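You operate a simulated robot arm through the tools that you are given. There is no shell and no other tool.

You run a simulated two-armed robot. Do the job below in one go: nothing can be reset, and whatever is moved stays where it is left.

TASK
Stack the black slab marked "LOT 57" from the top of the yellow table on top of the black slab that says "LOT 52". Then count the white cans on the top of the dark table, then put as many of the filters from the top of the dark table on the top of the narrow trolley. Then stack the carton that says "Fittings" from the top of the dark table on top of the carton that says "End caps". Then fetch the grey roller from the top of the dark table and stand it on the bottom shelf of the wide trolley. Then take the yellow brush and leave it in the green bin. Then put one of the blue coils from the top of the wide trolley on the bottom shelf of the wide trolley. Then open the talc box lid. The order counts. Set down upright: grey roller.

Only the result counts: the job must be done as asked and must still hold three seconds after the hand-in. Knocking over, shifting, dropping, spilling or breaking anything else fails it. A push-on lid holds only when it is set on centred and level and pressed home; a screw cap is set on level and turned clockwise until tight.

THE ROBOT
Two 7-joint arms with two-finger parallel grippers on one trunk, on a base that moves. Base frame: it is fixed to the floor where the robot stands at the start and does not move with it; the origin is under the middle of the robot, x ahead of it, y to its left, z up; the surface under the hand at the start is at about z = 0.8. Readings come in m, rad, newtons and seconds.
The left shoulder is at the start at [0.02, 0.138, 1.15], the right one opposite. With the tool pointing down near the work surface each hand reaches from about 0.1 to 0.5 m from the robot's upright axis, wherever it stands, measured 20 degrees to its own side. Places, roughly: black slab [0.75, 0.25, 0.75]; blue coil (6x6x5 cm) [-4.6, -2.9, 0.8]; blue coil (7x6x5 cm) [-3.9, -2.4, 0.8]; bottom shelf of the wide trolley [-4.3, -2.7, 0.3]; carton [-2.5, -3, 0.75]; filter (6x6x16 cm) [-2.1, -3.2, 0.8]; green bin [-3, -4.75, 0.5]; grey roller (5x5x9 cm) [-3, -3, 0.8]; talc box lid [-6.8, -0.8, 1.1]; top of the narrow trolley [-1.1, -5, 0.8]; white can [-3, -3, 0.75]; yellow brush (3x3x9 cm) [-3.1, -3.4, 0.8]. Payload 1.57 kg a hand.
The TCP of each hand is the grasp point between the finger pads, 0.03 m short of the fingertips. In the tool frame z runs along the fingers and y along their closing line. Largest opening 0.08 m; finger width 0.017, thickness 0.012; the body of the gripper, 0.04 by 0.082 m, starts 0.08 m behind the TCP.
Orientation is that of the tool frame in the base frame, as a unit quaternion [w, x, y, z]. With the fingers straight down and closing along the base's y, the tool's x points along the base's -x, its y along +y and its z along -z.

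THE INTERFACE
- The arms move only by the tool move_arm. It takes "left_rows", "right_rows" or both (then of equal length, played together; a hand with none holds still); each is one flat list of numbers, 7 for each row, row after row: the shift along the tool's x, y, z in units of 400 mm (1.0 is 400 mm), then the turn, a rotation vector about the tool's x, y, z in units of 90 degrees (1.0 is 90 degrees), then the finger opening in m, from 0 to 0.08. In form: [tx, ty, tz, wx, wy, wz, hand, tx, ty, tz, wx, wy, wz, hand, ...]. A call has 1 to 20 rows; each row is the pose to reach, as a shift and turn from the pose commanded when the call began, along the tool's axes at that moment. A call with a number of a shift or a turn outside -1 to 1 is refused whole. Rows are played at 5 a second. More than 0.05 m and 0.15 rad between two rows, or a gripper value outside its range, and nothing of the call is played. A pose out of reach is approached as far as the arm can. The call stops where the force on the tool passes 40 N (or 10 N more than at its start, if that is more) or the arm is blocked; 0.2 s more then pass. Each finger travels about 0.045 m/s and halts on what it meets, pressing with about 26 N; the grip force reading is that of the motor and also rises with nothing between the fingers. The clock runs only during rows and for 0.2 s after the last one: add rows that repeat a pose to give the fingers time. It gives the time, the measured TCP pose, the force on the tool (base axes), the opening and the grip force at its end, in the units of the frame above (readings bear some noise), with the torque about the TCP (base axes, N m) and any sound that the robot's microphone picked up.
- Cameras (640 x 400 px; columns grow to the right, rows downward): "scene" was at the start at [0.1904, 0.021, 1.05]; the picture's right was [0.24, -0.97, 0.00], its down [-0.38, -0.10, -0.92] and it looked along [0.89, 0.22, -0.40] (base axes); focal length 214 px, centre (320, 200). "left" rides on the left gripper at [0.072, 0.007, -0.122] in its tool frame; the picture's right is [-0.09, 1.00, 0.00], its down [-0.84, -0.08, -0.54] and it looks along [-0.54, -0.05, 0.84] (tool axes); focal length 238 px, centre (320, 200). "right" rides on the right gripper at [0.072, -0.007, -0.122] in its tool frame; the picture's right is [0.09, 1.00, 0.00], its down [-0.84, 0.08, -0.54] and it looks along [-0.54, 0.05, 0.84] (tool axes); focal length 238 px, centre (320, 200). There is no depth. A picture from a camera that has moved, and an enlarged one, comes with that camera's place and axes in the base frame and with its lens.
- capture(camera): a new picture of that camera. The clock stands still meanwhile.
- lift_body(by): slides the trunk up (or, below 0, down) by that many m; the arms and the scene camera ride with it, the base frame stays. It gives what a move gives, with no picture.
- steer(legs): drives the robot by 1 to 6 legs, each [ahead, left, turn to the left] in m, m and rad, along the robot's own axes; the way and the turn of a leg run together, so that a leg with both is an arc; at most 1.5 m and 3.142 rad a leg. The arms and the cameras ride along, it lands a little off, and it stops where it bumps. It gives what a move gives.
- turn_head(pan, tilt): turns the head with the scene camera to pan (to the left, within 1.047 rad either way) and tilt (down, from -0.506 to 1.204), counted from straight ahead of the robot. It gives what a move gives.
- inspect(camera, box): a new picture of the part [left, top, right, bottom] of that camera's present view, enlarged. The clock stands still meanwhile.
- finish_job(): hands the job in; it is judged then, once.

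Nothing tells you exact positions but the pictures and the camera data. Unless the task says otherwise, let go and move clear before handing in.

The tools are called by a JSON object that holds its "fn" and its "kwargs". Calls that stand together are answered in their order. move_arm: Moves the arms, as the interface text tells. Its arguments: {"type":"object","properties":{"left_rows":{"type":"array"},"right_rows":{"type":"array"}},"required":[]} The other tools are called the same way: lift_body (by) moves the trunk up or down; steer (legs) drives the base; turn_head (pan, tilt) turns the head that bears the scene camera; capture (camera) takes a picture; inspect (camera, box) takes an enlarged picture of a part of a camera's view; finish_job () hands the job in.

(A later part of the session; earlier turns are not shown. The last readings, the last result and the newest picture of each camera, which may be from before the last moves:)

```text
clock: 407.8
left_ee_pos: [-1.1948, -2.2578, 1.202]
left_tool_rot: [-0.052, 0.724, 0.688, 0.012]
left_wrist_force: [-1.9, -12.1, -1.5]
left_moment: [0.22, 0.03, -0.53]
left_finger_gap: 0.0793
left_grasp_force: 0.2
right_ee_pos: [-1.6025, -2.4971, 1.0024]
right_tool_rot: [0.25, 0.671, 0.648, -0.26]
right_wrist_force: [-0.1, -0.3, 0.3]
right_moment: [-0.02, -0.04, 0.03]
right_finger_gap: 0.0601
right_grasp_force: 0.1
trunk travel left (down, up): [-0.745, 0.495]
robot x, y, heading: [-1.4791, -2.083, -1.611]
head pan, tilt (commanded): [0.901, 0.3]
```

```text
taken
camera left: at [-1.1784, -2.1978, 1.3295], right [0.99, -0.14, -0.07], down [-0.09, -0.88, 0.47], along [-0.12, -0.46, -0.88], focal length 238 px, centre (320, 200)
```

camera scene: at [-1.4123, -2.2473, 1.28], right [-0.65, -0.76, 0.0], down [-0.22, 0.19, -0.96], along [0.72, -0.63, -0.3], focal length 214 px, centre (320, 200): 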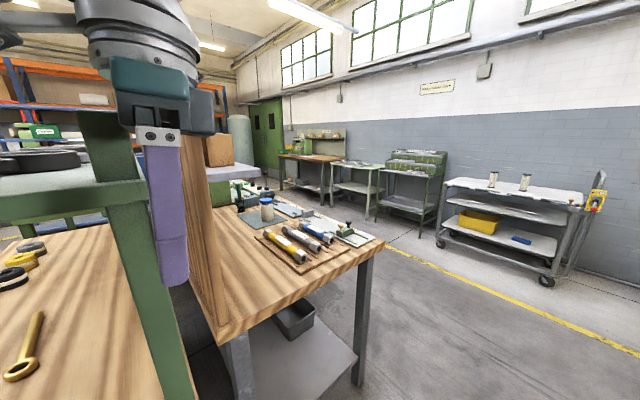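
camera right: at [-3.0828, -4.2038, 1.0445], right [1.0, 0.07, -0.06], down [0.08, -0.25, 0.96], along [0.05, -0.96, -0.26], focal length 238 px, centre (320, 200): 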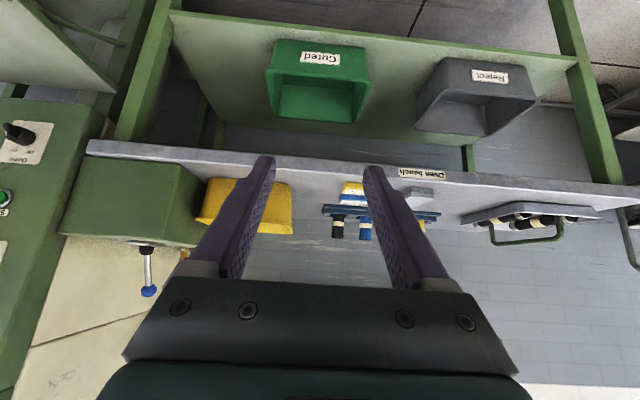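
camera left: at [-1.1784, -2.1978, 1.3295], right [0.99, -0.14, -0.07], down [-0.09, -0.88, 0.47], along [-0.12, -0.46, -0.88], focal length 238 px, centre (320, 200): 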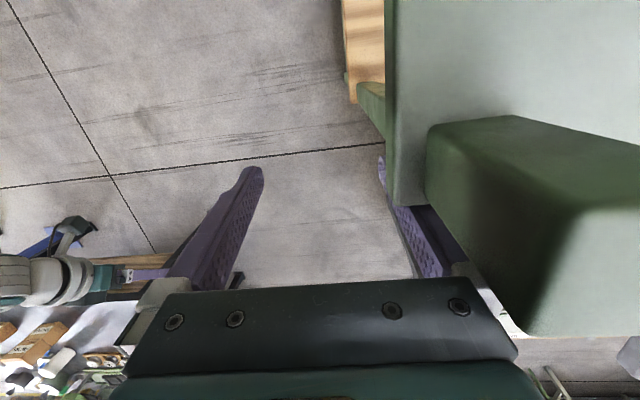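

The left gripper's outer finger pressed against the bench's fixed green shelf frame; nothing there appears displaced. I'll ease forward off it, move away sideways, and then continue with a wider berth.

{"fn": "steer", "kwargs": {"legs": [[0.12, 0, 0]]}}

{"fn": "capture", "kwargs": {"camera": "scene"}}

{"fn": "steer", "kwargs": {"legs": [[0, -0.35, 0.03]]}}

{"fn": "capture", "kwargs": {"camera": "scene"}}

```text
clock: 409.1
left_ee_pos: [-1.2007, -2.3764, 1.2028]
left_tool_rot: [-0.052, 0.724, 0.688, 0.012]
left_wrist_force: [-0.5, -1.5, -0.1]
left_moment: [-0.03, -0.01, 0.0]
left_finger_gap: 0.0801
left_grasp_force: 0.2
right_ee_pos: [-1.6076, -2.6152, 1.0005]
right_tool_rot: [0.249, 0.672, 0.648, -0.259]
right_wrist_force: [-0.3, 0.2, -0.1]
right_moment: [-0.01, -0.02, 0.02]
right_finger_gap: 0.06
right_grasp_force: 0.1
trunk travel left (down, up): [-0.745, 0.495]
robot x, y, heading: [-1.4813, -2.2017, -1.612]
head pan, tilt (commanded): [0.901, 0.3]
```

```text
taken
camera scene: at [-1.4171, -2.366, 1.2798], right [-0.65, -0.76, 0.0], down [-0.22, 0.19, -0.96], along [0.72, -0.62, -0.3], focal length 214 px, centre (320, 200)
```

scene: 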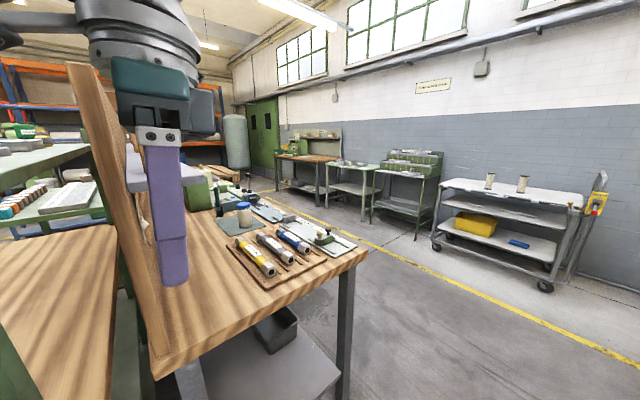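

```text
clock: 411.3
left_ee_pos: [-1.5415, -2.3567, 1.2018]
left_tool_rot: [-0.052, 0.712, 0.7, 0.011]
left_wrist_force: [-0.7, 0.4, -0.8]
left_moment: [-0.02, 0.03, 0.03]
left_finger_gap: 0.0803
left_grasp_force: 0.0
right_ee_pos: [-1.9409, -2.6106, 1.0014]
right_tool_rot: [0.254, 0.66, 0.66, -0.254]
right_wrist_force: [-0.3, 0.4, -0.1]
right_moment: [0.0, -0.01, 0.02]
right_finger_gap: 0.0601
right_grasp_force: 0.2
trunk travel left (down, up): [-0.745, 0.495]
robot x, y, heading: [-1.832, -2.1952, -1.577]
head pan, tilt (commanded): [0.901, 0.3]
```

```text
taken
camera scene: at [-1.759, -2.3549, 1.2798], right [-0.63, -0.78, 0.0], down [-0.23, 0.19, -0.96], along [0.74, -0.6, -0.3], focal length 214 px, centre (320, 200)
```

scene: 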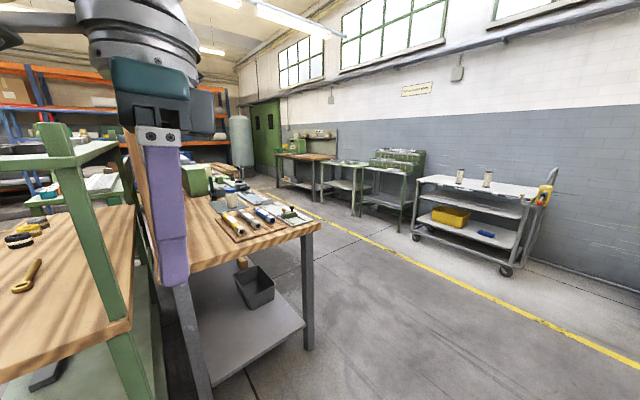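

The bench and its shelf look intact. I'll carry on to the trolley, keeping well clear.

{"fn": "steer", "kwargs": {"legs": [[-0.47, 0, 0], [0, -1.05, 0], [0, -1.0, 0]]}}

{"fn": "turn_head", "kwargs": {"pan": 0.0, "tilt": 0.6}}

{"fn": "capture", "kwargs": {"camera": "scene"}}

```text
clock: 423.9
left_ee_pos: [-3.58, -1.856, 1.2023]
left_tool_rot: [-0.052, 0.71, 0.702, 0.012]
left_wrist_force: [0.2, -0.2, -0.4]
left_moment: [0.01, 0.0, -0.02]
left_finger_gap: 0.0801
left_grasp_force: 0.0
right_ee_pos: [-3.9781, -2.1111, 1.0008]
right_tool_rot: [0.254, 0.658, 0.662, -0.254]
right_wrist_force: [0.3, 0.0, -0.1]
right_moment: [0.02, 0.04, 0.02]
right_finger_gap: 0.0602
right_grasp_force: 0.2
trunk travel left (down, up): [-0.745, 0.495]
robot x, y, heading: [-3.8719, -1.6924, -1.566]
head pan, tilt (commanded): [0.901, 0.3]
```

```text
clock: 425.1
left_ee_pos: [-3.581, -1.8563, 1.2017]
left_tool_rot: [-0.052, 0.71, 0.702, 0.012]
left_wrist_force: [-0.9, -0.2, 0.7]
left_moment: [0.0, -0.02, 0.03]
left_finger_gap: 0.0798
left_grasp_force: 0.2
right_ee_pos: [-3.9779, -2.1113, 1.002]
right_tool_rot: [0.254, 0.658, 0.662, -0.254]
right_wrist_force: [0.7, -0.1, 0.0]
right_moment: [0.0, 0.02, 0.02]
right_finger_gap: 0.0601
right_grasp_force: 0.0
trunk travel left (down, up): [-0.745, 0.495]
robot x, y, heading: [-3.8742, -1.6907, -1.577]
head pan, tilt (commanded): [0.0, 0.6]
```

```text
taken
camera scene: at [-3.8709, -1.8847, 1.2524], right [-1.0, 0.0, 0.0], down [0.0, 0.56, -0.83], along [0.0, -0.83, -0.56], focal length 214 px, centre (320, 200)
```

scene: 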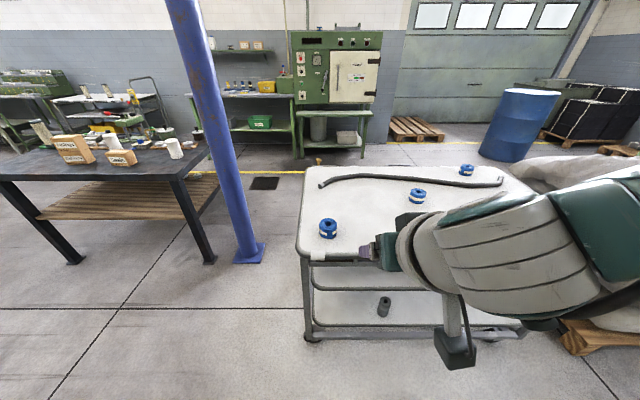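

{"fn": "inspect", "kwargs": {"camera": "scene", "box": [295, 195, 375, 265]}}

{"fn": "inspect", "kwargs": {"camera": "scene", "box": [390, 150, 500, 210]}}

{"fn": "capture", "kwargs": {"camera": "right"}}

```text
5.71 times, centred on (335, 230) of scene
camera zoom: at [-3.8709, -1.8847, 1.2524], right [-1.0, 0.0, 0.0], down [0.0, 0.56, -0.83], along [0.0, -0.83, -0.56], focal length 1226 px, centre (234, 29)
```

zoom: 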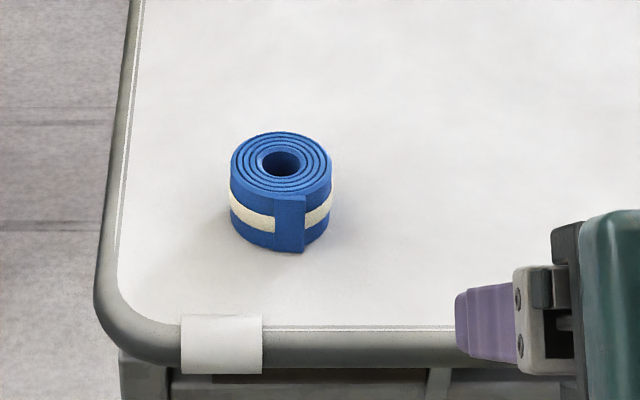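

```text
5.82 times, centred on (445, 180) of scene
camera zoom: at [-3.8709, -1.8847, 1.2524], right [-1.0, 0.0, 0.0], down [0.0, 0.56, -0.83], along [0.0, -0.83, -0.56], focal length 1248 px, centre (-407, 316)
```

zoom: 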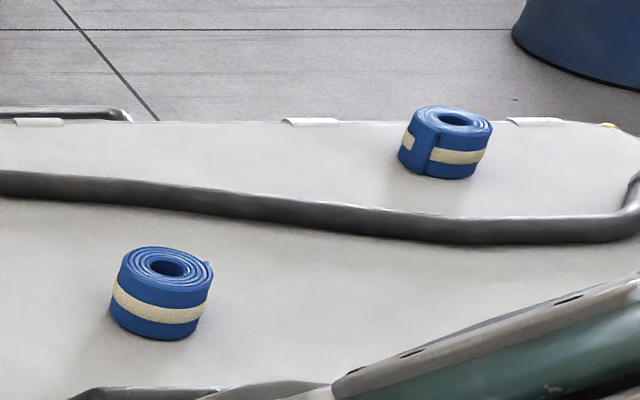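

```text
taken
camera right: at [-3.9854, -1.9773, 1.0441], right [1.0, 0.07, -0.06], down [0.08, -0.26, 0.96], along [0.05, -0.96, -0.26], focal length 238 px, centre (320, 200)
```

right: 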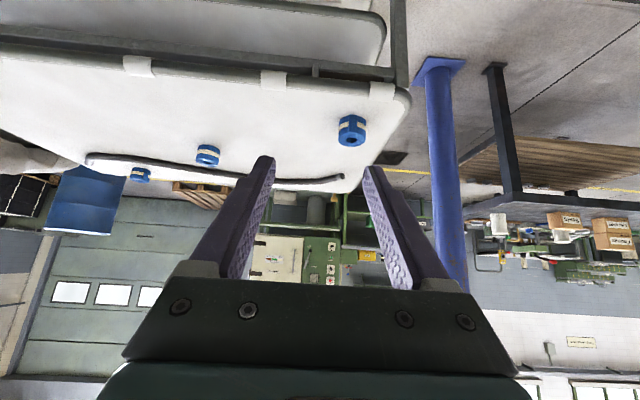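

Coil C1 is a rolled strip about 61 mm wide at (−3.90, −2.414), z ≈ 0.755–0.805. I'll open the hand fully, align sideways, lower to its height and approach.

{"fn": "move_arm", "kwargs": {"right_rows": [0, 0, 0, 0, 0, 0, 0.08, 0, 0, 0, 0, 0, 0, 0.08, 0, 0, 0, 0, 0, 0, 0.08]}}

{"fn": "steer", "kwargs": {"legs": [[0.1, 0.075, 0.006]]}}

{"fn": "lift_body", "kwargs": {"by": -0.205}}

{"fn": "capture", "kwargs": {"camera": "right"}}

{"fn": "capture", "kwargs": {"camera": "scene"}}

```text
clock: 425.9
left_ee_pos: [-3.5807, -1.8548, 1.2021]
left_tool_rot: [-0.051, 0.71, 0.702, 0.012]
left_wrist_force: [1.1, -0.3, -1.7]
left_moment: [-0.03, -0.05, 0.01]
left_finger_gap: 0.0799
left_grasp_force: 0.0
right_ee_pos: [-3.978, -2.1118, 1.0011]
right_tool_rot: [0.254, 0.658, 0.661, -0.254]
right_wrist_force: [0.1, 0.5, 0.6]
right_moment: [-0.01, -0.02, 0.01]
right_finger_gap: 0.08
right_grasp_force: 0.0
trunk travel left (down, up): [-0.745, 0.495]
robot x, y, heading: [-3.8705, -1.6948, -1.57]
head pan, tilt (commanded): [0.0, 0.6]
```

```text
clock: 427.2
left_ee_pos: [-3.5045, -1.9544, 1.2024]
left_tool_rot: [-0.051, 0.709, 0.704, 0.011]
left_wrist_force: [-1.1, 1.0, 0.0]
left_moment: [-0.02, 0.02, 0.0]
left_finger_gap: 0.0799
left_grasp_force: 0.0
right_ee_pos: [-3.9006, -2.2124, 1.0021]
right_tool_rot: [0.254, 0.657, 0.663, -0.254]
right_wrist_force: [0.0, 0.4, 0.9]
right_moment: [0.0, 0.01, -0.01]
right_finger_gap: 0.0801
right_grasp_force: 0.0
trunk travel left (down, up): [-0.745, 0.495]
robot x, y, heading: [-3.7944, -1.7975, -1.571]
head pan, tilt (commanded): [0.0, 0.6]
```

```text
clock: 429.4
left_ee_pos: [-3.5043, -1.9553, 0.9976]
left_tool_rot: [-0.052, 0.708, 0.704, 0.012]
left_wrist_force: [0.2, 0.5, 0.7]
left_moment: [0.01, 0.01, -0.01]
left_finger_gap: 0.0799
left_grasp_force: 0.0
right_ee_pos: [-3.9018, -2.2114, 0.7958]
right_tool_rot: [0.255, 0.657, 0.664, -0.253]
right_wrist_force: [-0.3, 1.0, 0.2]
right_moment: [0.0, 0.01, 0.0]
right_finger_gap: 0.08
right_grasp_force: 0.0
trunk travel left (down, up): [-0.54, 0.7]
robot x, y, heading: [-3.7944, -1.7966, -1.568]
head pan, tilt (commanded): [0.0, 0.6]
```

```text
taken
camera right: at [-3.9092, -2.0777, 0.8391], right [0.99, 0.08, -0.06], down [0.08, -0.26, 0.96], along [0.06, -0.96, -0.26], focal length 238 px, centre (320, 200)
```

right: 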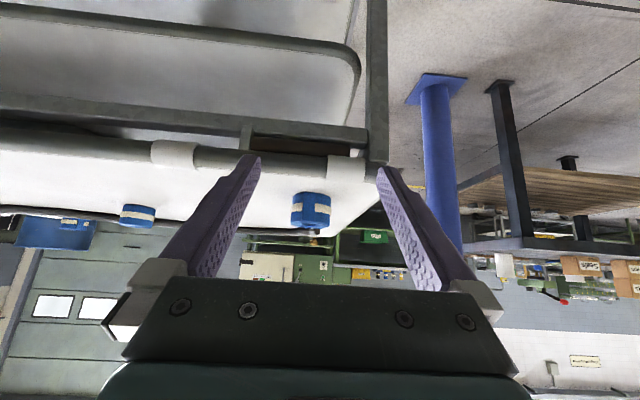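

```text
taken
camera scene: at [-3.7953, -1.9846, 1.0474], right [-1.0, 0.0, 0.0], down [0.0, 0.56, -0.83], along [0.0, -0.83, -0.56], focal length 214 px, centre (320, 200)
```

scene: 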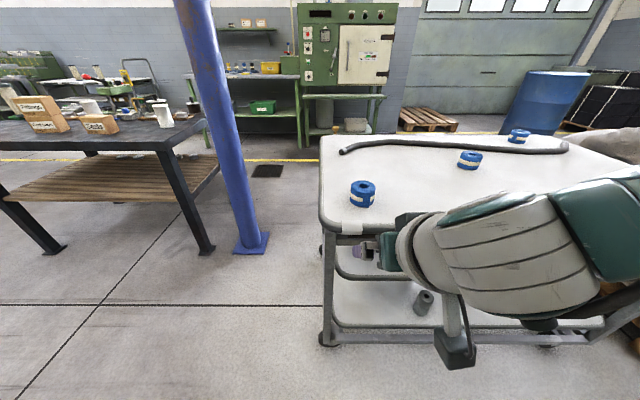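

Coil is dead ahead of the hand. I'll lower 8 mm and drive forward in two steps.

{"fn": "lift_body", "kwargs": {"by": -0.008}}

{"fn": "steer", "kwargs": {"legs": [[0.12, 0, 0]]}}

{"fn": "capture", "kwargs": {"camera": "right"}}

```text
clock: 430.0
left_ee_pos: [-3.5051, -1.9549, 0.9899]
left_tool_rot: [-0.052, 0.708, 0.704, 0.012]
left_wrist_force: [-0.4, -0.5, -0.1]
left_moment: [-0.01, -0.02, -0.01]
left_finger_gap: 0.08
left_grasp_force: 0.1
right_ee_pos: [-3.901, -2.2124, 0.7887]
right_tool_rot: [0.255, 0.657, 0.663, -0.254]
right_wrist_force: [-0.2, -0.7, 0.2]
right_moment: [0.02, 0.01, 0.03]
right_finger_gap: 0.08
right_grasp_force: 0.1
trunk travel left (down, up): [-0.532, 0.708]
robot x, y, heading: [-3.7962, -1.7944, -1.57]
head pan, tilt (commanded): [0.0, 0.6]
```

```text
clock: 431.2
left_ee_pos: [-3.5055, -2.0731, 0.989]
left_tool_rot: [-0.052, 0.708, 0.704, 0.011]
left_wrist_force: [0.2, 0.0, -0.8]
left_moment: [0.02, 0.02, -0.03]
left_finger_gap: 0.0799
left_grasp_force: 0.1
right_ee_pos: [-3.9017, -2.3295, 0.7884]
right_tool_rot: [0.255, 0.657, 0.663, -0.254]
right_wrist_force: [0.4, -0.4, 0.1]
right_moment: [0.04, -0.01, -0.03]
right_finger_gap: 0.0799
right_grasp_force: 0.0
trunk travel left (down, up): [-0.532, 0.708]
robot x, y, heading: [-3.793, -1.9144, -1.57]
head pan, tilt (commanded): [0.0, 0.6]
```

```text
taken
camera right: at [-3.9091, -2.1961, 0.831], right [0.99, 0.08, -0.06], down [0.08, -0.26, 0.96], along [0.06, -0.96, -0.26], focal length 238 px, centre (320, 200)
```

right: 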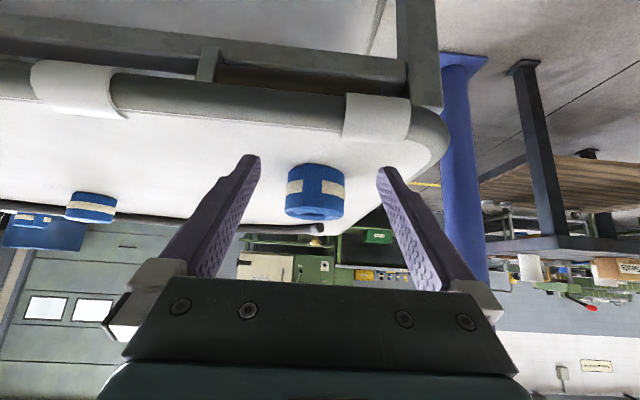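

{"fn": "steer", "kwargs": {"legs": [[0.083, 0, 0]]}}

{"fn": "capture", "kwargs": {"camera": "right"}}

```text
clock: 432.3
left_ee_pos: [-3.5043, -2.1567, 0.9889]
left_tool_rot: [-0.052, 0.708, 0.704, 0.011]
left_wrist_force: [-0.3, -0.4, -0.6]
left_moment: [0.0, 0.02, 0.0]
left_finger_gap: 0.0801
left_grasp_force: 0.1
right_ee_pos: [-3.9015, -2.4127, 0.7891]
right_tool_rot: [0.254, 0.657, 0.663, -0.254]
right_wrist_force: [0.0, 0.1, 0.0]
right_moment: [-0.04, 0.03, 0.0]
right_finger_gap: 0.0803
right_grasp_force: 0.1
trunk travel left (down, up): [-0.532, 0.708]
robot x, y, heading: [-3.7973, -1.9978, -1.576]
head pan, tilt (commanded): [0.0, 0.6]
```

```text
taken
camera right: at [-3.909, -2.2792, 0.8309], right [0.99, 0.08, -0.06], down [0.08, -0.26, 0.96], along [0.06, -0.96, -0.26], focal length 238 px, centre (320, 200)
```

right: 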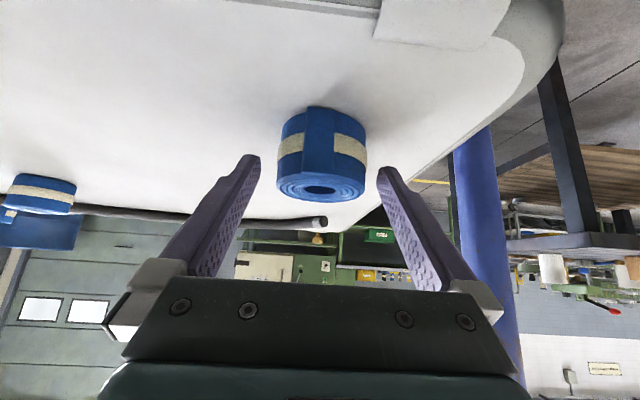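

The coil's top is a bit lower than thought (≈0.783), so I'll lower 14 mm, move 13 mm deeper, and close.

{"fn": "lift_body", "kwargs": {"by": -0.014}}

{"fn": "steer", "kwargs": {"legs": [[0.013, 0, 0]]}}

{"fn": "move_arm", "kwargs": {"right_rows": [0, 0, 0, 0, 0, 0, 0.035, 0, 0, 0, 0, 0, 0, 0.035, 0, 0, 0, 0, 0, 0, 0.035, 0, 0, 0, 0, 0, 0, 0.035, 0, 0, 0, 0, 0, 0, 0.035]}}

{"fn": "capture", "kwargs": {"camera": "right"}}

```text
clock: 432.9
left_ee_pos: [-3.5035, -2.1554, 0.9762]
left_tool_rot: [-0.052, 0.708, 0.704, 0.011]
left_wrist_force: [0.5, -0.4, -0.7]
left_moment: [0.0, -0.01, 0.0]
left_finger_gap: 0.0801
left_grasp_force: 0.0
right_ee_pos: [-3.9008, -2.4125, 0.7744]
right_tool_rot: [0.255, 0.657, 0.663, -0.253]
right_wrist_force: [-0.1, -1.0, 0.4]
right_moment: [-0.01, 0.02, 0.0]
right_finger_gap: 0.08
right_grasp_force: 0.1
trunk travel left (down, up): [-0.518, 0.722]
robot x, y, heading: [-3.7959, -1.9975, -1.567]
head pan, tilt (commanded): [0.0, 0.6]
```

```text
clock: 433.7
left_ee_pos: [-3.5041, -2.1685, 0.9749]
left_tool_rot: [-0.051, 0.709, 0.704, 0.011]
left_wrist_force: [0.5, -1.0, -0.2]
left_moment: [-0.02, 0.0, 0.0]
left_finger_gap: 0.0802
left_grasp_force: 0.0
right_ee_pos: [-3.9003, -2.4272, 0.7736]
right_tool_rot: [0.255, 0.657, 0.663, -0.254]
right_wrist_force: [1.0, -0.9, -0.5]
right_moment: [0.0, 0.02, 0.02]
right_finger_gap: 0.0801
right_grasp_force: 0.1
trunk travel left (down, up): [-0.518, 0.722]
robot x, y, heading: [-3.7944, -2.0107, -1.569]
head pan, tilt (commanded): [0.0, 0.6]
```

```text
clock: 434.9
left_ee_pos: [-3.5035, -2.1686, 0.9769]
left_tool_rot: [-0.052, 0.709, 0.704, 0.011]
left_wrist_force: [-0.4, 0.3, 0.6]
left_moment: [0.02, -0.02, 0.03]
left_finger_gap: 0.0798
left_grasp_force: 0.0
right_ee_pos: [-3.9008, -2.4257, 0.7743]
right_tool_rot: [0.255, 0.657, 0.663, -0.254]
right_wrist_force: [2.4, 0.8, 1.0]
right_moment: [-0.04, -0.03, 0.02]
right_finger_gap: 0.0598
right_grasp_force: 26.4
trunk travel left (down, up): [-0.518, 0.722]
robot x, y, heading: [-3.7955, -2.0097, -1.567]
head pan, tilt (commanded): [0.0, 0.6]
```

```text
taken
camera right: at [-3.9085, -2.2917, 0.8168], right [0.99, 0.08, -0.06], down [0.08, -0.26, 0.96], along [0.06, -0.96, -0.26], focal length 238 px, centre (320, 200)
```

right: 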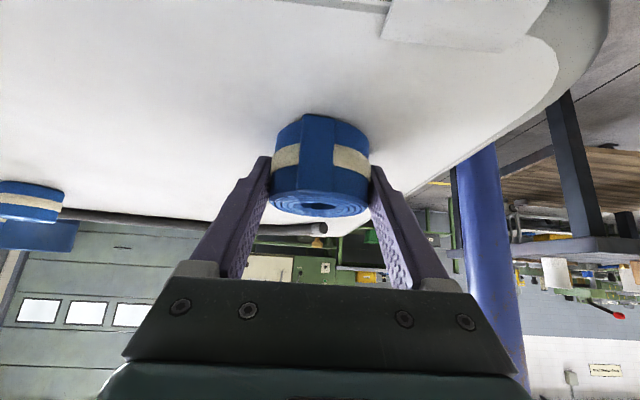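

The coil is gripped (60 mm). I'll lift it, back out, and check.

{"fn": "lift_body", "kwargs": {"by": 0.12}}

{"fn": "capture", "kwargs": {"camera": "right"}}

{"fn": "steer", "kwargs": {"legs": [[-0.32, 0, 0], [0, -0.085, 0]]}}

{"fn": "lift_body", "kwargs": {"by": -0.4}}

{"fn": "capture", "kwargs": {"camera": "scene"}}

```text
clock: 436.4
left_ee_pos: [-3.5034, -2.1694, 1.0958]
left_tool_rot: [-0.051, 0.709, 0.704, 0.012]
left_wrist_force: [-0.3, 0.4, -0.2]
left_moment: [0.02, -0.01, -0.01]
left_finger_gap: 0.0803
left_grasp_force: 0.0
right_ee_pos: [-3.9008, -2.4259, 0.8931]
right_tool_rot: [0.255, 0.657, 0.663, -0.253]
right_wrist_force: [0.2, 0.6, -0.7]
right_moment: [0.02, -0.02, -0.02]
right_finger_gap: 0.0597
right_grasp_force: 25.9
trunk travel left (down, up): [-0.638, 0.602]
robot x, y, heading: [-3.8001, -2.0106, -1.567]
head pan, tilt (commanded): [0.0, 0.6]
```

```text
taken
camera right: at [-3.9088, -2.2916, 0.9367], right [0.99, 0.08, -0.06], down [0.08, -0.26, 0.96], along [0.06, -0.96, -0.26], focal length 238 px, centre (320, 200)
```

right: 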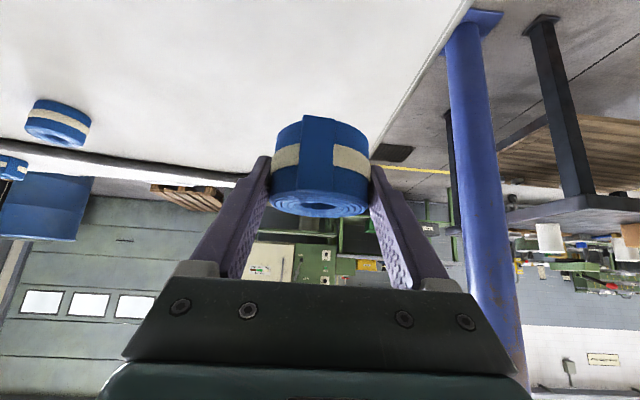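

```text
clock: 439.2
left_ee_pos: [-3.5909, -1.8528, 1.096]
left_tool_rot: [-0.052, 0.712, 0.701, 0.012]
left_wrist_force: [0.4, -0.4, 0.3]
left_moment: [-0.01, -0.01, 0.02]
left_finger_gap: 0.0801
left_grasp_force: 0.0
right_ee_pos: [-3.9896, -2.1063, 0.8937]
right_tool_rot: [0.254, 0.659, 0.661, -0.254]
right_wrist_force: [0.0, 0.6, -0.7]
right_moment: [-0.02, -0.01, -0.02]
right_finger_gap: 0.0595
right_grasp_force: 26.0
trunk travel left (down, up): [-0.638, 0.602]
robot x, y, heading: [-3.8802, -1.69, -1.58]
head pan, tilt (commanded): [0.0, 0.6]
```

```text
clock: 443.0
left_ee_pos: [-3.5911, -1.8537, 0.6948]
left_tool_rot: [-0.052, 0.712, 0.7, 0.011]
left_wrist_force: [0.6, -0.1, -0.2]
left_moment: [0.01, -0.04, -0.01]
left_finger_gap: 0.0799
left_grasp_force: 0.0
right_ee_pos: [-3.9905, -2.107, 0.4933]
right_tool_rot: [0.254, 0.659, 0.66, -0.254]
right_wrist_force: [0.4, 0.4, -1.0]
right_moment: [0.02, -0.03, 0.0]
right_finger_gap: 0.0598
right_grasp_force: 25.7
trunk travel left (down, up): [-0.238, 1.002]
robot x, y, heading: [-3.8816, -1.6885, -1.578]
head pan, tilt (commanded): [0.0, 0.6]
```

```text
taken
camera scene: at [-3.8823, -1.8807, 0.7453], right [-1.0, 0.01, 0.0], down [0.0, 0.56, -0.83], along [0.0, -0.83, -0.56], focal length 214 px, centre (320, 200)
```

scene: 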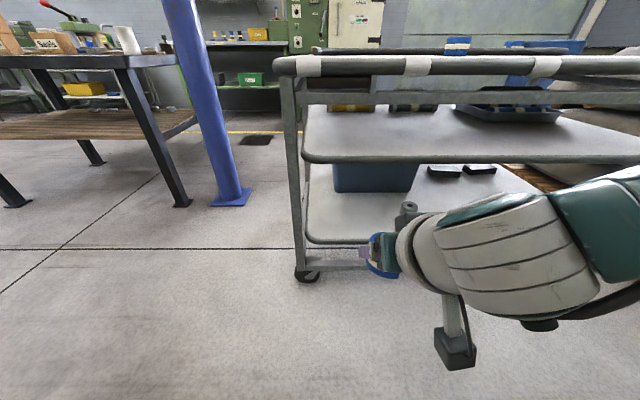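

The coil is held well. I'll lower to shelf height outside the trolley, check, and then drive in.

{"fn": "lift_body", "kwargs": {"by": -0.13}}

{"fn": "steer", "kwargs": {"legs": [[0.2, 0, 0.007]]}}

{"fn": "capture", "kwargs": {"camera": "right"}}

{"fn": "capture", "kwargs": {"camera": "scene"}}

```text
clock: 444.6
left_ee_pos: [-3.5908, -1.8529, 0.5646]
left_tool_rot: [-0.052, 0.712, 0.7, 0.012]
left_wrist_force: [-0.4, -0.8, -0.7]
left_moment: [0.02, 0.0, -0.01]
left_finger_gap: 0.08
left_grasp_force: 0.1
right_ee_pos: [-3.9906, -2.1073, 0.3646]
right_tool_rot: [0.254, 0.659, 0.661, -0.254]
right_wrist_force: [0.1, -0.4, -1.4]
right_moment: [0.0, 0.03, -0.01]
right_finger_gap: 0.0595
right_grasp_force: 26.2
trunk travel left (down, up): [-0.108, 1.132]
robot x, y, heading: [-3.8827, -1.6932, -1.574]
head pan, tilt (commanded): [0.0, 0.6]
```

```text
clock: 446.2
left_ee_pos: [-3.5898, -2.048, 0.5653]
left_tool_rot: [-0.052, 0.707, 0.706, 0.013]
left_wrist_force: [0.5, -0.5, -1.6]
left_moment: [0.01, 0.03, 0.0]
left_finger_gap: 0.0804
left_grasp_force: 0.1
right_ee_pos: [-3.9849, -2.3062, 0.363]
right_tool_rot: [0.255, 0.655, 0.665, -0.252]
right_wrist_force: [0.2, -0.8, -2.9]
right_moment: [0.0, 0.0, -0.02]
right_finger_gap: 0.0597
right_grasp_force: 26.2
trunk travel left (down, up): [-0.108, 1.132]
robot x, y, heading: [-3.881, -1.8924, -1.565]
head pan, tilt (commanded): [0.0, 0.6]
```

```text
taken
camera right: at [-3.9939, -2.172, 0.4064], right [0.99, 0.08, -0.06], down [0.08, -0.26, 0.96], along [0.06, -0.96, -0.26], focal length 238 px, centre (320, 200)
```

right: 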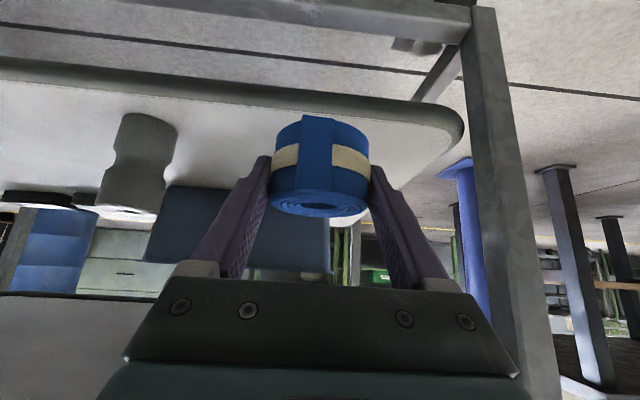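

```text
taken
camera scene: at [-3.8803, -2.0794, 0.6151], right [-1.0, -0.01, 0.0], down [0.0, 0.57, -0.82], along [0.0, -0.82, -0.57], focal length 214 px, centre (320, 200)
```

scene: 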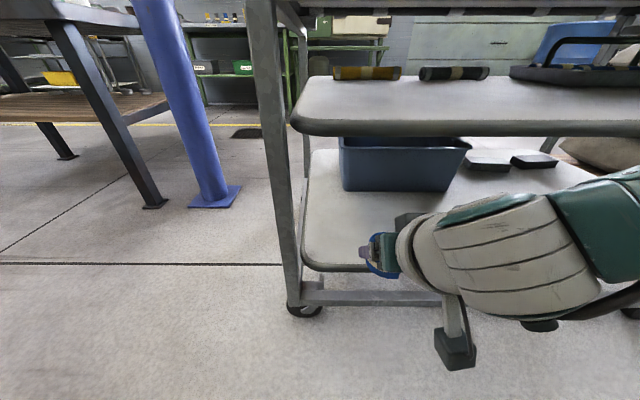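

The shelf is free there, with the standing roller 17 cm to one side. Shift 2 cm away from the post and drive in.

{"fn": "steer", "kwargs": {"legs": [[0, -0.02, -0.006]]}}

{"fn": "steer", "kwargs": {"legs": [[0.115, 0, 0]]}}

{"fn": "capture", "kwargs": {"camera": "right"}}

{"fn": "capture", "kwargs": {"camera": "scene"}}

```text
clock: 447.0
left_ee_pos: [-3.6063, -2.0509, 0.5672]
left_tool_rot: [-0.05, 0.71, 0.703, 0.013]
left_wrist_force: [0.6, 0.0, 0.9]
left_moment: [0.02, 0.04, -0.06]
left_finger_gap: 0.0801
left_grasp_force: 0.1
right_ee_pos: [-4.0032, -2.3072, 0.3632]
right_tool_rot: [0.256, 0.657, 0.663, -0.25]
right_wrist_force: [0.1, 0.0, -0.7]
right_moment: [-0.03, 0.06, -0.01]
right_finger_gap: 0.0597
right_grasp_force: 25.6
trunk travel left (down, up): [-0.108, 1.132]
robot x, y, heading: [-3.9021, -1.8912, -1.571]
head pan, tilt (commanded): [0.0, 0.6]
```

```text
clock: 448.2
left_ee_pos: [-3.6104, -2.1655, 0.5654]
left_tool_rot: [-0.052, 0.709, 0.703, 0.012]
left_wrist_force: [0.9, 0.3, -0.4]
left_moment: [0.0, 0.02, 0.0]
left_finger_gap: 0.08
left_grasp_force: 0.0
right_ee_pos: [-4.0061, -2.4221, 0.3622]
right_tool_rot: [0.253, 0.657, 0.664, -0.252]
right_wrist_force: [0.6, -0.9, -1.6]
right_moment: [-0.04, -0.03, 0.03]
right_finger_gap: 0.0597
right_grasp_force: 26.1
trunk travel left (down, up): [-0.108, 1.132]
robot x, y, heading: [-3.9042, -2.0071, -1.569]
head pan, tilt (commanded): [0.0, 0.6]
```

```text
taken
camera right: at [-4.0149, -2.2876, 0.4062], right [0.99, 0.08, -0.06], down [0.08, -0.26, 0.96], along [0.06, -0.96, -0.26], focal length 238 px, centre (320, 200)
```

right: 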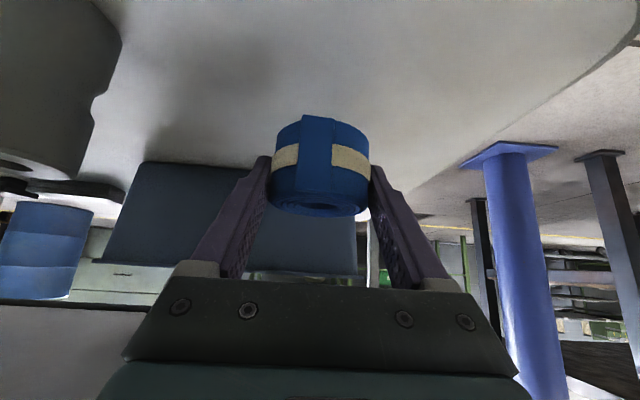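

```text
taken
camera scene: at [-3.901, -2.1959, 0.6151], right [-1.0, 0.0, 0.0], down [0.0, 0.57, -0.82], along [0.0, -0.82, -0.57], focal length 214 px, centre (320, 200)
```

scene: 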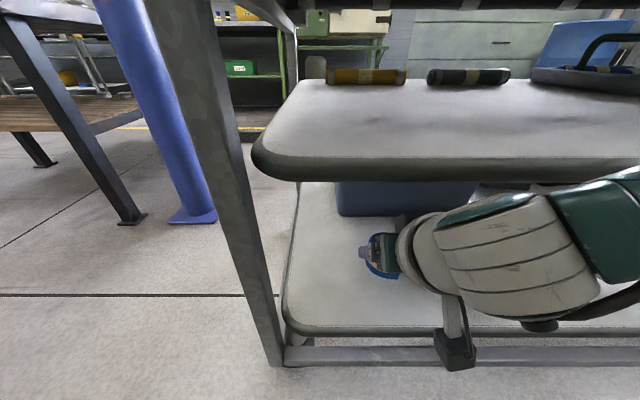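

Clear all round. I'll lower 3 cm with the trunk, then feel for the shelf with small arm steps.

{"fn": "lift_body", "kwargs": {"by": -0.03}}

{"fn": "move_arm", "kwargs": {"right_rows": [0.0034, 0, 0.0037, 0, 0, 0, 0.035, 0.0067, 0, 0.0074, 0, 0, 0, 0.035, 0.01, 0, 0.011, 0, 0, 0, 0.035, 0.01, 0, 0.011, 0, 0, 0, 0.035]}}

{"fn": "capture", "kwargs": {"camera": "right"}}

```text
clock: 449.0
left_ee_pos: [-3.6104, -2.1675, 0.5352]
left_tool_rot: [-0.051, 0.708, 0.704, 0.012]
left_wrist_force: [0.8, 0.1, -0.1]
left_moment: [0.0, -0.01, 0.03]
left_finger_gap: 0.0803
left_grasp_force: 0.0
right_ee_pos: [-4.007, -2.4239, 0.3344]
right_tool_rot: [0.255, 0.657, 0.664, -0.252]
right_wrist_force: [-0.1, -0.5, -1.2]
right_moment: [0.02, 0.03, -0.03]
right_finger_gap: 0.0597
right_grasp_force: 26.3
trunk travel left (down, up): [-0.078, 1.162]
robot x, y, heading: [-3.8995, -2.0079, -1.566]
head pan, tilt (commanded): [0.0, 0.6]
```

```text
clock: 450.0
left_ee_pos: [-3.61, -2.1686, 0.5345]
left_tool_rot: [-0.053, 0.709, 0.703, 0.012]
left_wrist_force: [-0.8, -0.3, 0.7]
left_moment: [0.01, -0.03, 0.01]
left_finger_gap: 0.0799
left_grasp_force: 0.1
right_ee_pos: [-4.0066, -2.4233, 0.3262]
right_tool_rot: [0.254, 0.658, 0.663, -0.253]
right_wrist_force: [0.5, 0.0, -1.4]
right_moment: [0.03, -0.02, 0.0]
right_finger_gap: 0.0593
right_grasp_force: 26.5
trunk travel left (down, up): [-0.078, 1.162]
robot x, y, heading: [-3.9002, -2.0102, -1.569]
head pan, tilt (commanded): [0.0, 0.6]
```

```text
taken
camera right: at [-4.0154, -2.2895, 0.3705], right [1.0, 0.08, -0.06], down [0.08, -0.26, 0.96], along [0.06, -0.96, -0.26], focal length 238 px, centre (320, 200)
```

right: 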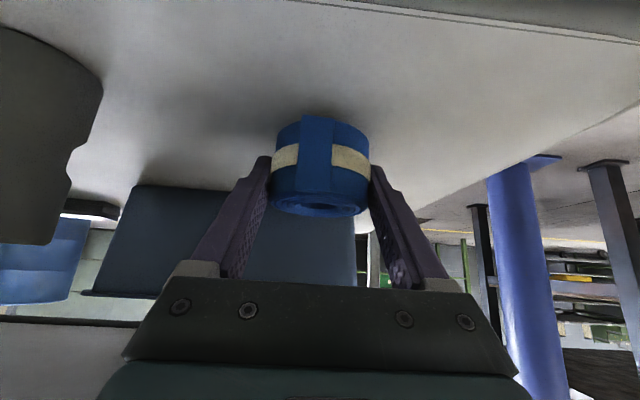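

{"fn": "move_arm", "kwargs": {"right_rows": [0.0034, 0, 0.0037, 0, 0, 0, 0.035, 0.0067, 0, 0.0074, 0, 0, 0, 0.035, 0.01, 0, 0.011, 0, 0, 0, 0.035, 0.01, 0, 0.011, 0, 0, 0, 0.035]}}

```text
clock: 451.0
left_ee_pos: [-3.6104, -2.1668, 0.535]
left_tool_rot: [-0.052, 0.709, 0.703, 0.011]
left_wrist_force: [-0.1, -0.5, -1.1]
left_moment: [0.0, 0.06, 0.0]
left_finger_gap: 0.08
left_grasp_force: 0.0
right_ee_pos: [-4.0071, -2.4235, 0.3225]
right_tool_rot: [0.254, 0.657, 0.663, -0.253]
right_wrist_force: [0.0, 0.3, -1.7]
right_moment: [0.03, 0.0, 0.01]
right_finger_gap: 0.06
right_grasp_force: 26.2
trunk travel left (down, up): [-0.078, 1.162]
robot x, y, heading: [-3.9024, -2.0088, -1.564]
head pan, tilt (commanded): [0.0, 0.6]
```

{"fn": "move_arm", "kwargs": {"right_rows": [0.0034, 0, 0.0037, 0, 0, 0, 0.035, 0.0067, 0, 0.0074, 0, 0, 0, 0.035, 0.0067, 0, 0.0074, 0, 0, 0, 0.035]}}

```text
clock: 451.8
left_ee_pos: [-3.6109, -2.1675, 0.5342]
left_tool_rot: [-0.052, 0.709, 0.703, 0.011]
left_wrist_force: [0.1, 0.5, 0.6]
left_moment: [0.0, 0.01, -0.01]
left_finger_gap: 0.0803
left_grasp_force: 0.1
right_ee_pos: [-4.0059, -2.4232, 0.3184]
right_tool_rot: [0.253, 0.657, 0.663, -0.253]
right_wrist_force: [-0.5, 0.3, -0.8]
right_moment: [0.01, 0.03, 0.03]
right_finger_gap: 0.0599
right_grasp_force: 26.1
trunk travel left (down, up): [-0.078, 1.162]
robot x, y, heading: [-3.9029, -2.0098, -1.569]
head pan, tilt (commanded): [0.0, 0.6]
```

{"fn": "move_arm", "kwargs": {"right_rows": [0.0034, 0, 0.0037, 0, 0, 0, 0.035, 0.0067, 0, 0.0074, 0, 0, 0, 0.035, 0.0067, 0, 0.0074, 0, 0, 0, 0.035]}}

{"fn": "capture", "kwargs": {"camera": "right"}}

```text
clock: 452.6
left_ee_pos: [-3.6105, -2.1673, 0.5355]
left_tool_rot: [-0.053, 0.709, 0.703, 0.013]
left_wrist_force: [0.3, 0.5, 0.4]
left_moment: [0.01, -0.01, -0.03]
left_finger_gap: 0.0801
left_grasp_force: 0.1
right_ee_pos: [-4.006, -2.4228, 0.3153]
right_tool_rot: [0.255, 0.656, 0.663, -0.253]
right_wrist_force: [-0.2, 4.1, 10.3]
right_moment: [0.0, 0.33, -0.14]
right_finger_gap: 0.0595
right_grasp_force: 25.9
trunk travel left (down, up): [-0.078, 1.162]
robot x, y, heading: [-3.8993, -2.01, -1.567]
head pan, tilt (commanded): [0.0, 0.6]
```

```text
taken
camera right: at [-4.0147, -2.2889, 0.3573], right [0.99, 0.08, -0.06], down [0.08, -0.26, 0.96], along [0.06, -0.96, -0.26], focal length 238 px, centre (320, 200)
```

right: 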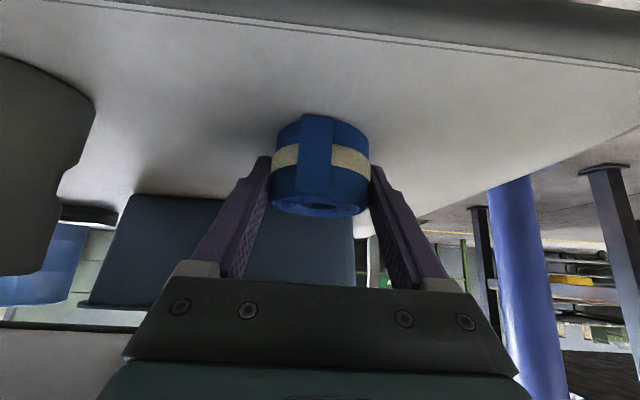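

Contact made. Releasing and backing straight out.

{"fn": "move_arm", "kwargs": {"right_rows": [-0.001, 0, -0.001, 0, 0, 0, 0.035, -0.001, 0, -0.001, 0, 0, 0, 0.08, -0.001, 0, -0.001, 0, 0, 0, 0.08, -0.001, 0, -0.001, 0, 0, 0, 0.08, -0.001, 0, -0.001, 0, 0, 0, 0.08]}}

{"fn": "capture", "kwargs": {"camera": "right"}}

{"fn": "steer", "kwargs": {"legs": [[-0.11, 0, 0]]}}

{"fn": "capture", "kwargs": {"camera": "right"}}

{"fn": "steer", "kwargs": {"legs": [[-0.22, 0, 0]]}}

{"fn": "capture", "kwargs": {"camera": "scene"}}

```text
clock: 453.8
left_ee_pos: [-3.6098, -2.1676, 0.535]
left_tool_rot: [-0.052, 0.709, 0.704, 0.012]
left_wrist_force: [0.3, -0.7, -0.1]
left_moment: [0.02, 0.0, -0.02]
left_finger_gap: 0.0802
left_grasp_force: 0.1
right_ee_pos: [-4.0074, -2.4237, 0.3147]
right_tool_rot: [0.254, 0.657, 0.664, -0.252]
right_wrist_force: [0.7, -0.1, -0.1]
right_moment: [-0.03, 0.01, 0.02]
right_finger_gap: 0.0802
right_grasp_force: 0.1
trunk travel left (down, up): [-0.078, 1.162]
robot x, y, heading: [-3.9025, -2.0076, -1.571]
head pan, tilt (commanded): [0.0, 0.6]
```

```text
taken
camera right: at [-4.0152, -2.2898, 0.3576], right [0.99, 0.08, -0.06], down [0.08, -0.26, 0.96], along [0.06, -0.96, -0.26], focal length 238 px, centre (320, 200)
```

right: 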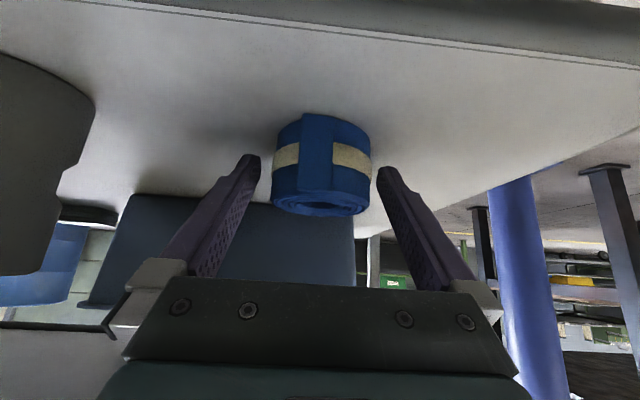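

```text
clock: 454.9
left_ee_pos: [-3.6103, -2.0611, 0.5361]
left_tool_rot: [-0.051, 0.709, 0.703, 0.011]
left_wrist_force: [-0.7, -0.1, 0.7]
left_moment: [0.01, 0.0, 0.0]
left_finger_gap: 0.0799
left_grasp_force: 0.1
right_ee_pos: [-4.0078, -2.3183, 0.3153]
right_tool_rot: [0.255, 0.657, 0.663, -0.253]
right_wrist_force: [0.2, -0.2, -1.0]
right_moment: [0.0, 0.0, -0.02]
right_finger_gap: 0.08
right_grasp_force: 0.1
trunk travel left (down, up): [-0.078, 1.162]
robot x, y, heading: [-3.9034, -1.8977, -1.566]
head pan, tilt (commanded): [0.0, 0.6]
```

```text
taken
camera right: at [-4.0152, -2.1836, 0.358], right [0.99, 0.08, -0.06], down [0.08, -0.26, 0.96], along [0.06, -0.96, -0.26], focal length 238 px, centre (320, 200)
```

right: 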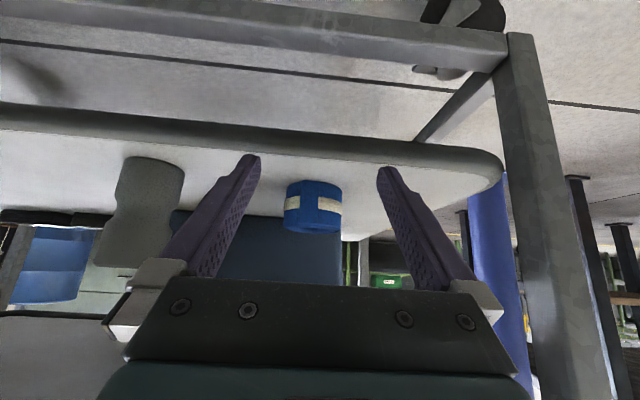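

```text
clock: 456.6
left_ee_pos: [-3.6101, -1.839, 0.5363]
left_tool_rot: [-0.052, 0.708, 0.704, 0.011]
left_wrist_force: [-0.1, 0.6, -0.7]
left_moment: [-0.03, 0.01, 0.0]
left_finger_gap: 0.0803
left_grasp_force: 0.1
right_ee_pos: [-4.007, -2.0967, 0.3158]
right_tool_rot: [0.255, 0.657, 0.663, -0.253]
right_wrist_force: [0.7, -1.1, 0.8]
right_moment: [0.02, -0.04, 0.02]
right_finger_gap: 0.0801
right_grasp_force: 0.1
trunk travel left (down, up): [-0.078, 1.162]
robot x, y, heading: [-3.8991, -1.6811, -1.57]
head pan, tilt (commanded): [0.0, 0.6]
```

```text
taken
camera scene: at [-3.9013, -1.8697, 0.5855], right [-1.0, 0.0, 0.0], down [0.0, 0.56, -0.83], along [0.0, -0.83, -0.56], focal length 214 px, centre (320, 200)
```

scene: 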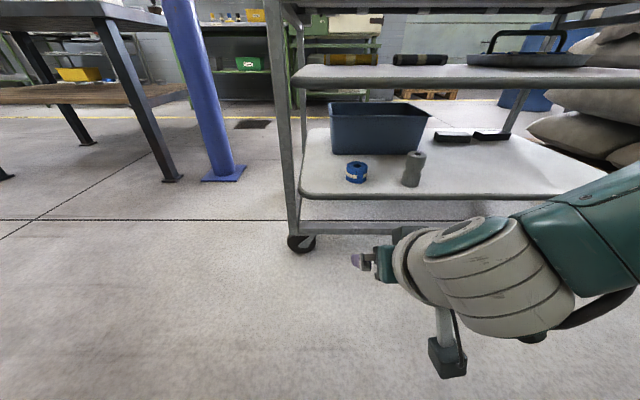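

Coil and roller both rest on the bottom shelf. Last task: the talc box lid near (−6.8, −0.8). I'll raise the trunk, straighten the right hand, and look along the aisle.

{"fn": "lift_body", "kwargs": {"by": 0.4}}

{"fn": "move_arm", "kwargs": {"right_rows": [0, 0, 0, 0, 0.09, 0, 0.08, 0, 0, 0, 0, 0.18, 0, 0.08, 0, 0, 0, 0, 0.27, 0, 0.08, 0, 0, 0, 0, 0.36, 0, 0.08, 0, 0, 0, 0, 0.45, 0, 0.08, 0, 0, 0, 0, 0.471, 0, 0.08, 0, 0, 0, 0, 0.471, 0, 0.08]}}

{"fn": "lift_body", "kwargs": {"by": 0.4}}

{"fn": "steer", "kwargs": {"legs": [[0, 0, -1.57]]}}

{"fn": "turn_head", "kwargs": {"pan": -0.2, "tilt": 0.3}}

{"fn": "capture", "kwargs": {"camera": "scene"}}

```text
clock: 460.5
left_ee_pos: [-3.6097, -1.839, 0.936]
left_tool_rot: [-0.052, 0.708, 0.704, 0.011]
left_wrist_force: [-0.1, -0.2, 0.0]
left_moment: [-0.03, 0.03, 0.01]
left_finger_gap: 0.0802
left_grasp_force: 0.0
right_ee_pos: [-4.0068, -2.0951, 0.7152]
right_tool_rot: [0.254, 0.657, 0.663, -0.253]
right_wrist_force: [0.2, 0.5, 0.5]
right_moment: [0.02, 0.01, 0.03]
right_finger_gap: 0.0799
right_grasp_force: 0.0
trunk travel left (down, up): [-0.478, 0.762]
robot x, y, heading: [-3.9056, -1.6766, -1.566]
head pan, tilt (commanded): [0.0, 0.6]
```

```text
clock: 462.1
left_ee_pos: [-3.6115, -1.8392, 0.936]
left_tool_rot: [-0.052, 0.709, 0.703, 0.012]
left_wrist_force: [0.6, -0.4, 0.4]
left_moment: [-0.01, 0.0, 0.0]
left_finger_gap: 0.0803
left_grasp_force: 0.1
right_ee_pos: [-4.0066, -2.0951, 0.7163]
right_tool_rot: [-0.002, 0.704, 0.711, 0.002]
right_wrist_force: [-0.2, 0.0, 0.7]
right_moment: [0.0, 0.01, -0.01]
right_finger_gap: 0.08
right_grasp_force: 0.0
trunk travel left (down, up): [-0.478, 0.762]
robot x, y, heading: [-3.8989, -1.6759, -1.57]
head pan, tilt (commanded): [0.0, 0.6]
```

```text
clock: 465.9
left_ee_pos: [-3.6101, -1.8383, 1.3368]
left_tool_rot: [-0.051, 0.709, 0.704, 0.011]
left_wrist_force: [0.8, -0.1, -0.9]
left_moment: [-0.01, 0.02, 0.01]
left_finger_gap: 0.08
left_grasp_force: 0.1
right_ee_pos: [-4.0078, -2.0947, 1.1151]
right_tool_rot: [-0.002, 0.703, 0.711, 0.002]
right_wrist_force: [0.0, 0.0, 0.2]
right_moment: [-0.02, -0.03, 0.0]
right_finger_gap: 0.0799
right_grasp_force: 0.1
trunk travel left (down, up): [-0.878, 0.362]
robot x, y, heading: [-3.9014, -1.6818, -1.57]
head pan, tilt (commanded): [0.0, 0.6]
```

```text
clock: 470.1
left_ee_pos: [-4.0553, -1.9747, 1.3357]
left_tool_rot: [-0.029, 0.999, 0.008, 0.044]
left_wrist_force: [0.7, -0.4, 0.0]
left_moment: [0.01, 0.02, 0.01]
left_finger_gap: 0.0799
left_grasp_force: 0.1
right_ee_pos: [-4.3202, -1.5845, 1.1156]
right_tool_rot: [-0.001, 1.0, 0.016, 0.003]
right_wrist_force: [0.3, -0.8, 0.2]
right_moment: [0.03, 0.01, 0.01]
right_finger_gap: 0.0798
right_grasp_force: 0.0
trunk travel left (down, up): [-0.878, 0.362]
robot x, y, heading: [-3.9041, -1.6786, -3.115]
head pan, tilt (commanded): [0.0, 0.6]
```

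```text
clock: 470.9
left_ee_pos: [-4.0557, -1.9746, 1.3354]
left_tool_rot: [-0.029, 0.999, 0.009, 0.044]
left_wrist_force: [1.1, -0.7, 0.5]
left_moment: [0.0, 0.02, 0.0]
left_finger_gap: 0.0802
left_grasp_force: 0.0
right_ee_pos: [-4.3215, -1.584, 1.1153]
right_tool_rot: [0.0, 1.0, 0.016, 0.003]
right_wrist_force: [0.6, -0.4, -0.7]
right_moment: [0.02, 0.03, 0.02]
right_finger_gap: 0.0798
right_grasp_force: 0.1
trunk travel left (down, up): [-0.878, 0.362]
robot x, y, heading: [-3.9035, -1.683, -3.116]
head pan, tilt (commanded): [-0.201, 0.3]
```

```text
taken
camera scene: at [-4.0936, -1.6667, 1.4127], right [0.17, 0.98, 0.0], down [0.29, -0.05, -0.96], along [-0.94, 0.17, -0.3], focal length 214 px, centre (320, 200)
```

scene: 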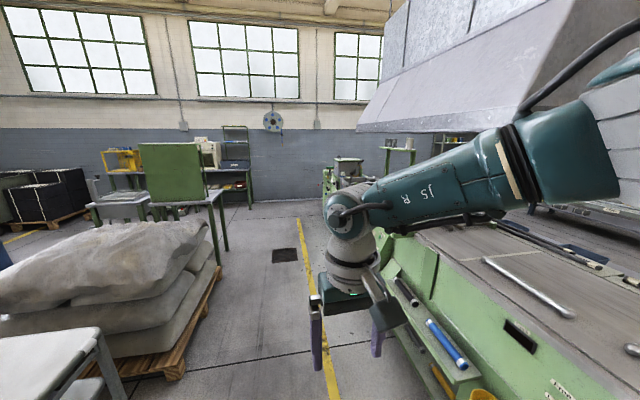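

I'll move down the middle of the aisle toward the talc box and look again.

{"fn": "steer", "kwargs": {"legs": [[0, 0.15, -0.02], [1.3, 0, 0]]}}

{"fn": "turn_head", "kwargs": {"pan": -0.6, "tilt": 0.3}}

{"fn": "capture", "kwargs": {"camera": "scene"}}

```text
clock: 478.3
left_ee_pos: [-5.3459, -2.1307, 1.3351]
left_tool_rot: [-0.028, 0.999, -0.005, 0.045]
left_wrist_force: [0.5, 0.1, -0.6]
left_moment: [-0.01, 0.0, 0.03]
left_finger_gap: 0.0801
left_grasp_force: 0.0
right_ee_pos: [-5.6024, -1.7327, 1.1159]
right_tool_rot: [0.0, 1.0, 0.004, 0.004]
right_wrist_force: [0.5, 0.1, 0.0]
right_moment: [0.04, 0.01, -0.03]
right_finger_gap: 0.0802
right_grasp_force: 0.1
trunk travel left (down, up): [-0.878, 0.362]
robot x, y, heading: [-5.1877, -1.8407, -3.137]
head pan, tilt (commanded): [-0.201, 0.3]
```

```text
clock: 479.2
left_ee_pos: [-5.3461, -2.1298, 1.3365]
left_tool_rot: [-0.028, 0.999, -0.004, 0.044]
left_wrist_force: [0.0, -0.4, 0.4]
left_moment: [-0.01, -0.01, -0.02]
left_finger_gap: 0.0801
left_grasp_force: 0.1
right_ee_pos: [-5.6023, -1.7322, 1.1167]
right_tool_rot: [0.0, 1.0, 0.005, 0.003]
right_wrist_force: [-0.3, 1.0, -0.8]
right_moment: [-0.03, -0.04, 0.02]
right_finger_gap: 0.08
right_grasp_force: 0.0
trunk travel left (down, up): [-0.878, 0.362]
robot x, y, heading: [-5.1878, -1.8385, -3.139]
head pan, tilt (commanded): [-0.6, 0.3]
```

```text
taken
camera scene: at [-5.3626, -1.7869, 1.4128], right [0.56, 0.83, 0.0], down [0.24, -0.17, -0.96], along [-0.79, 0.54, -0.3], focal length 214 px, centre (320, 200)
```

scene: 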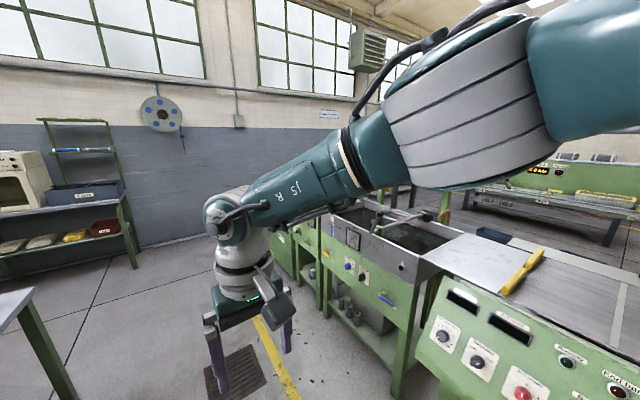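

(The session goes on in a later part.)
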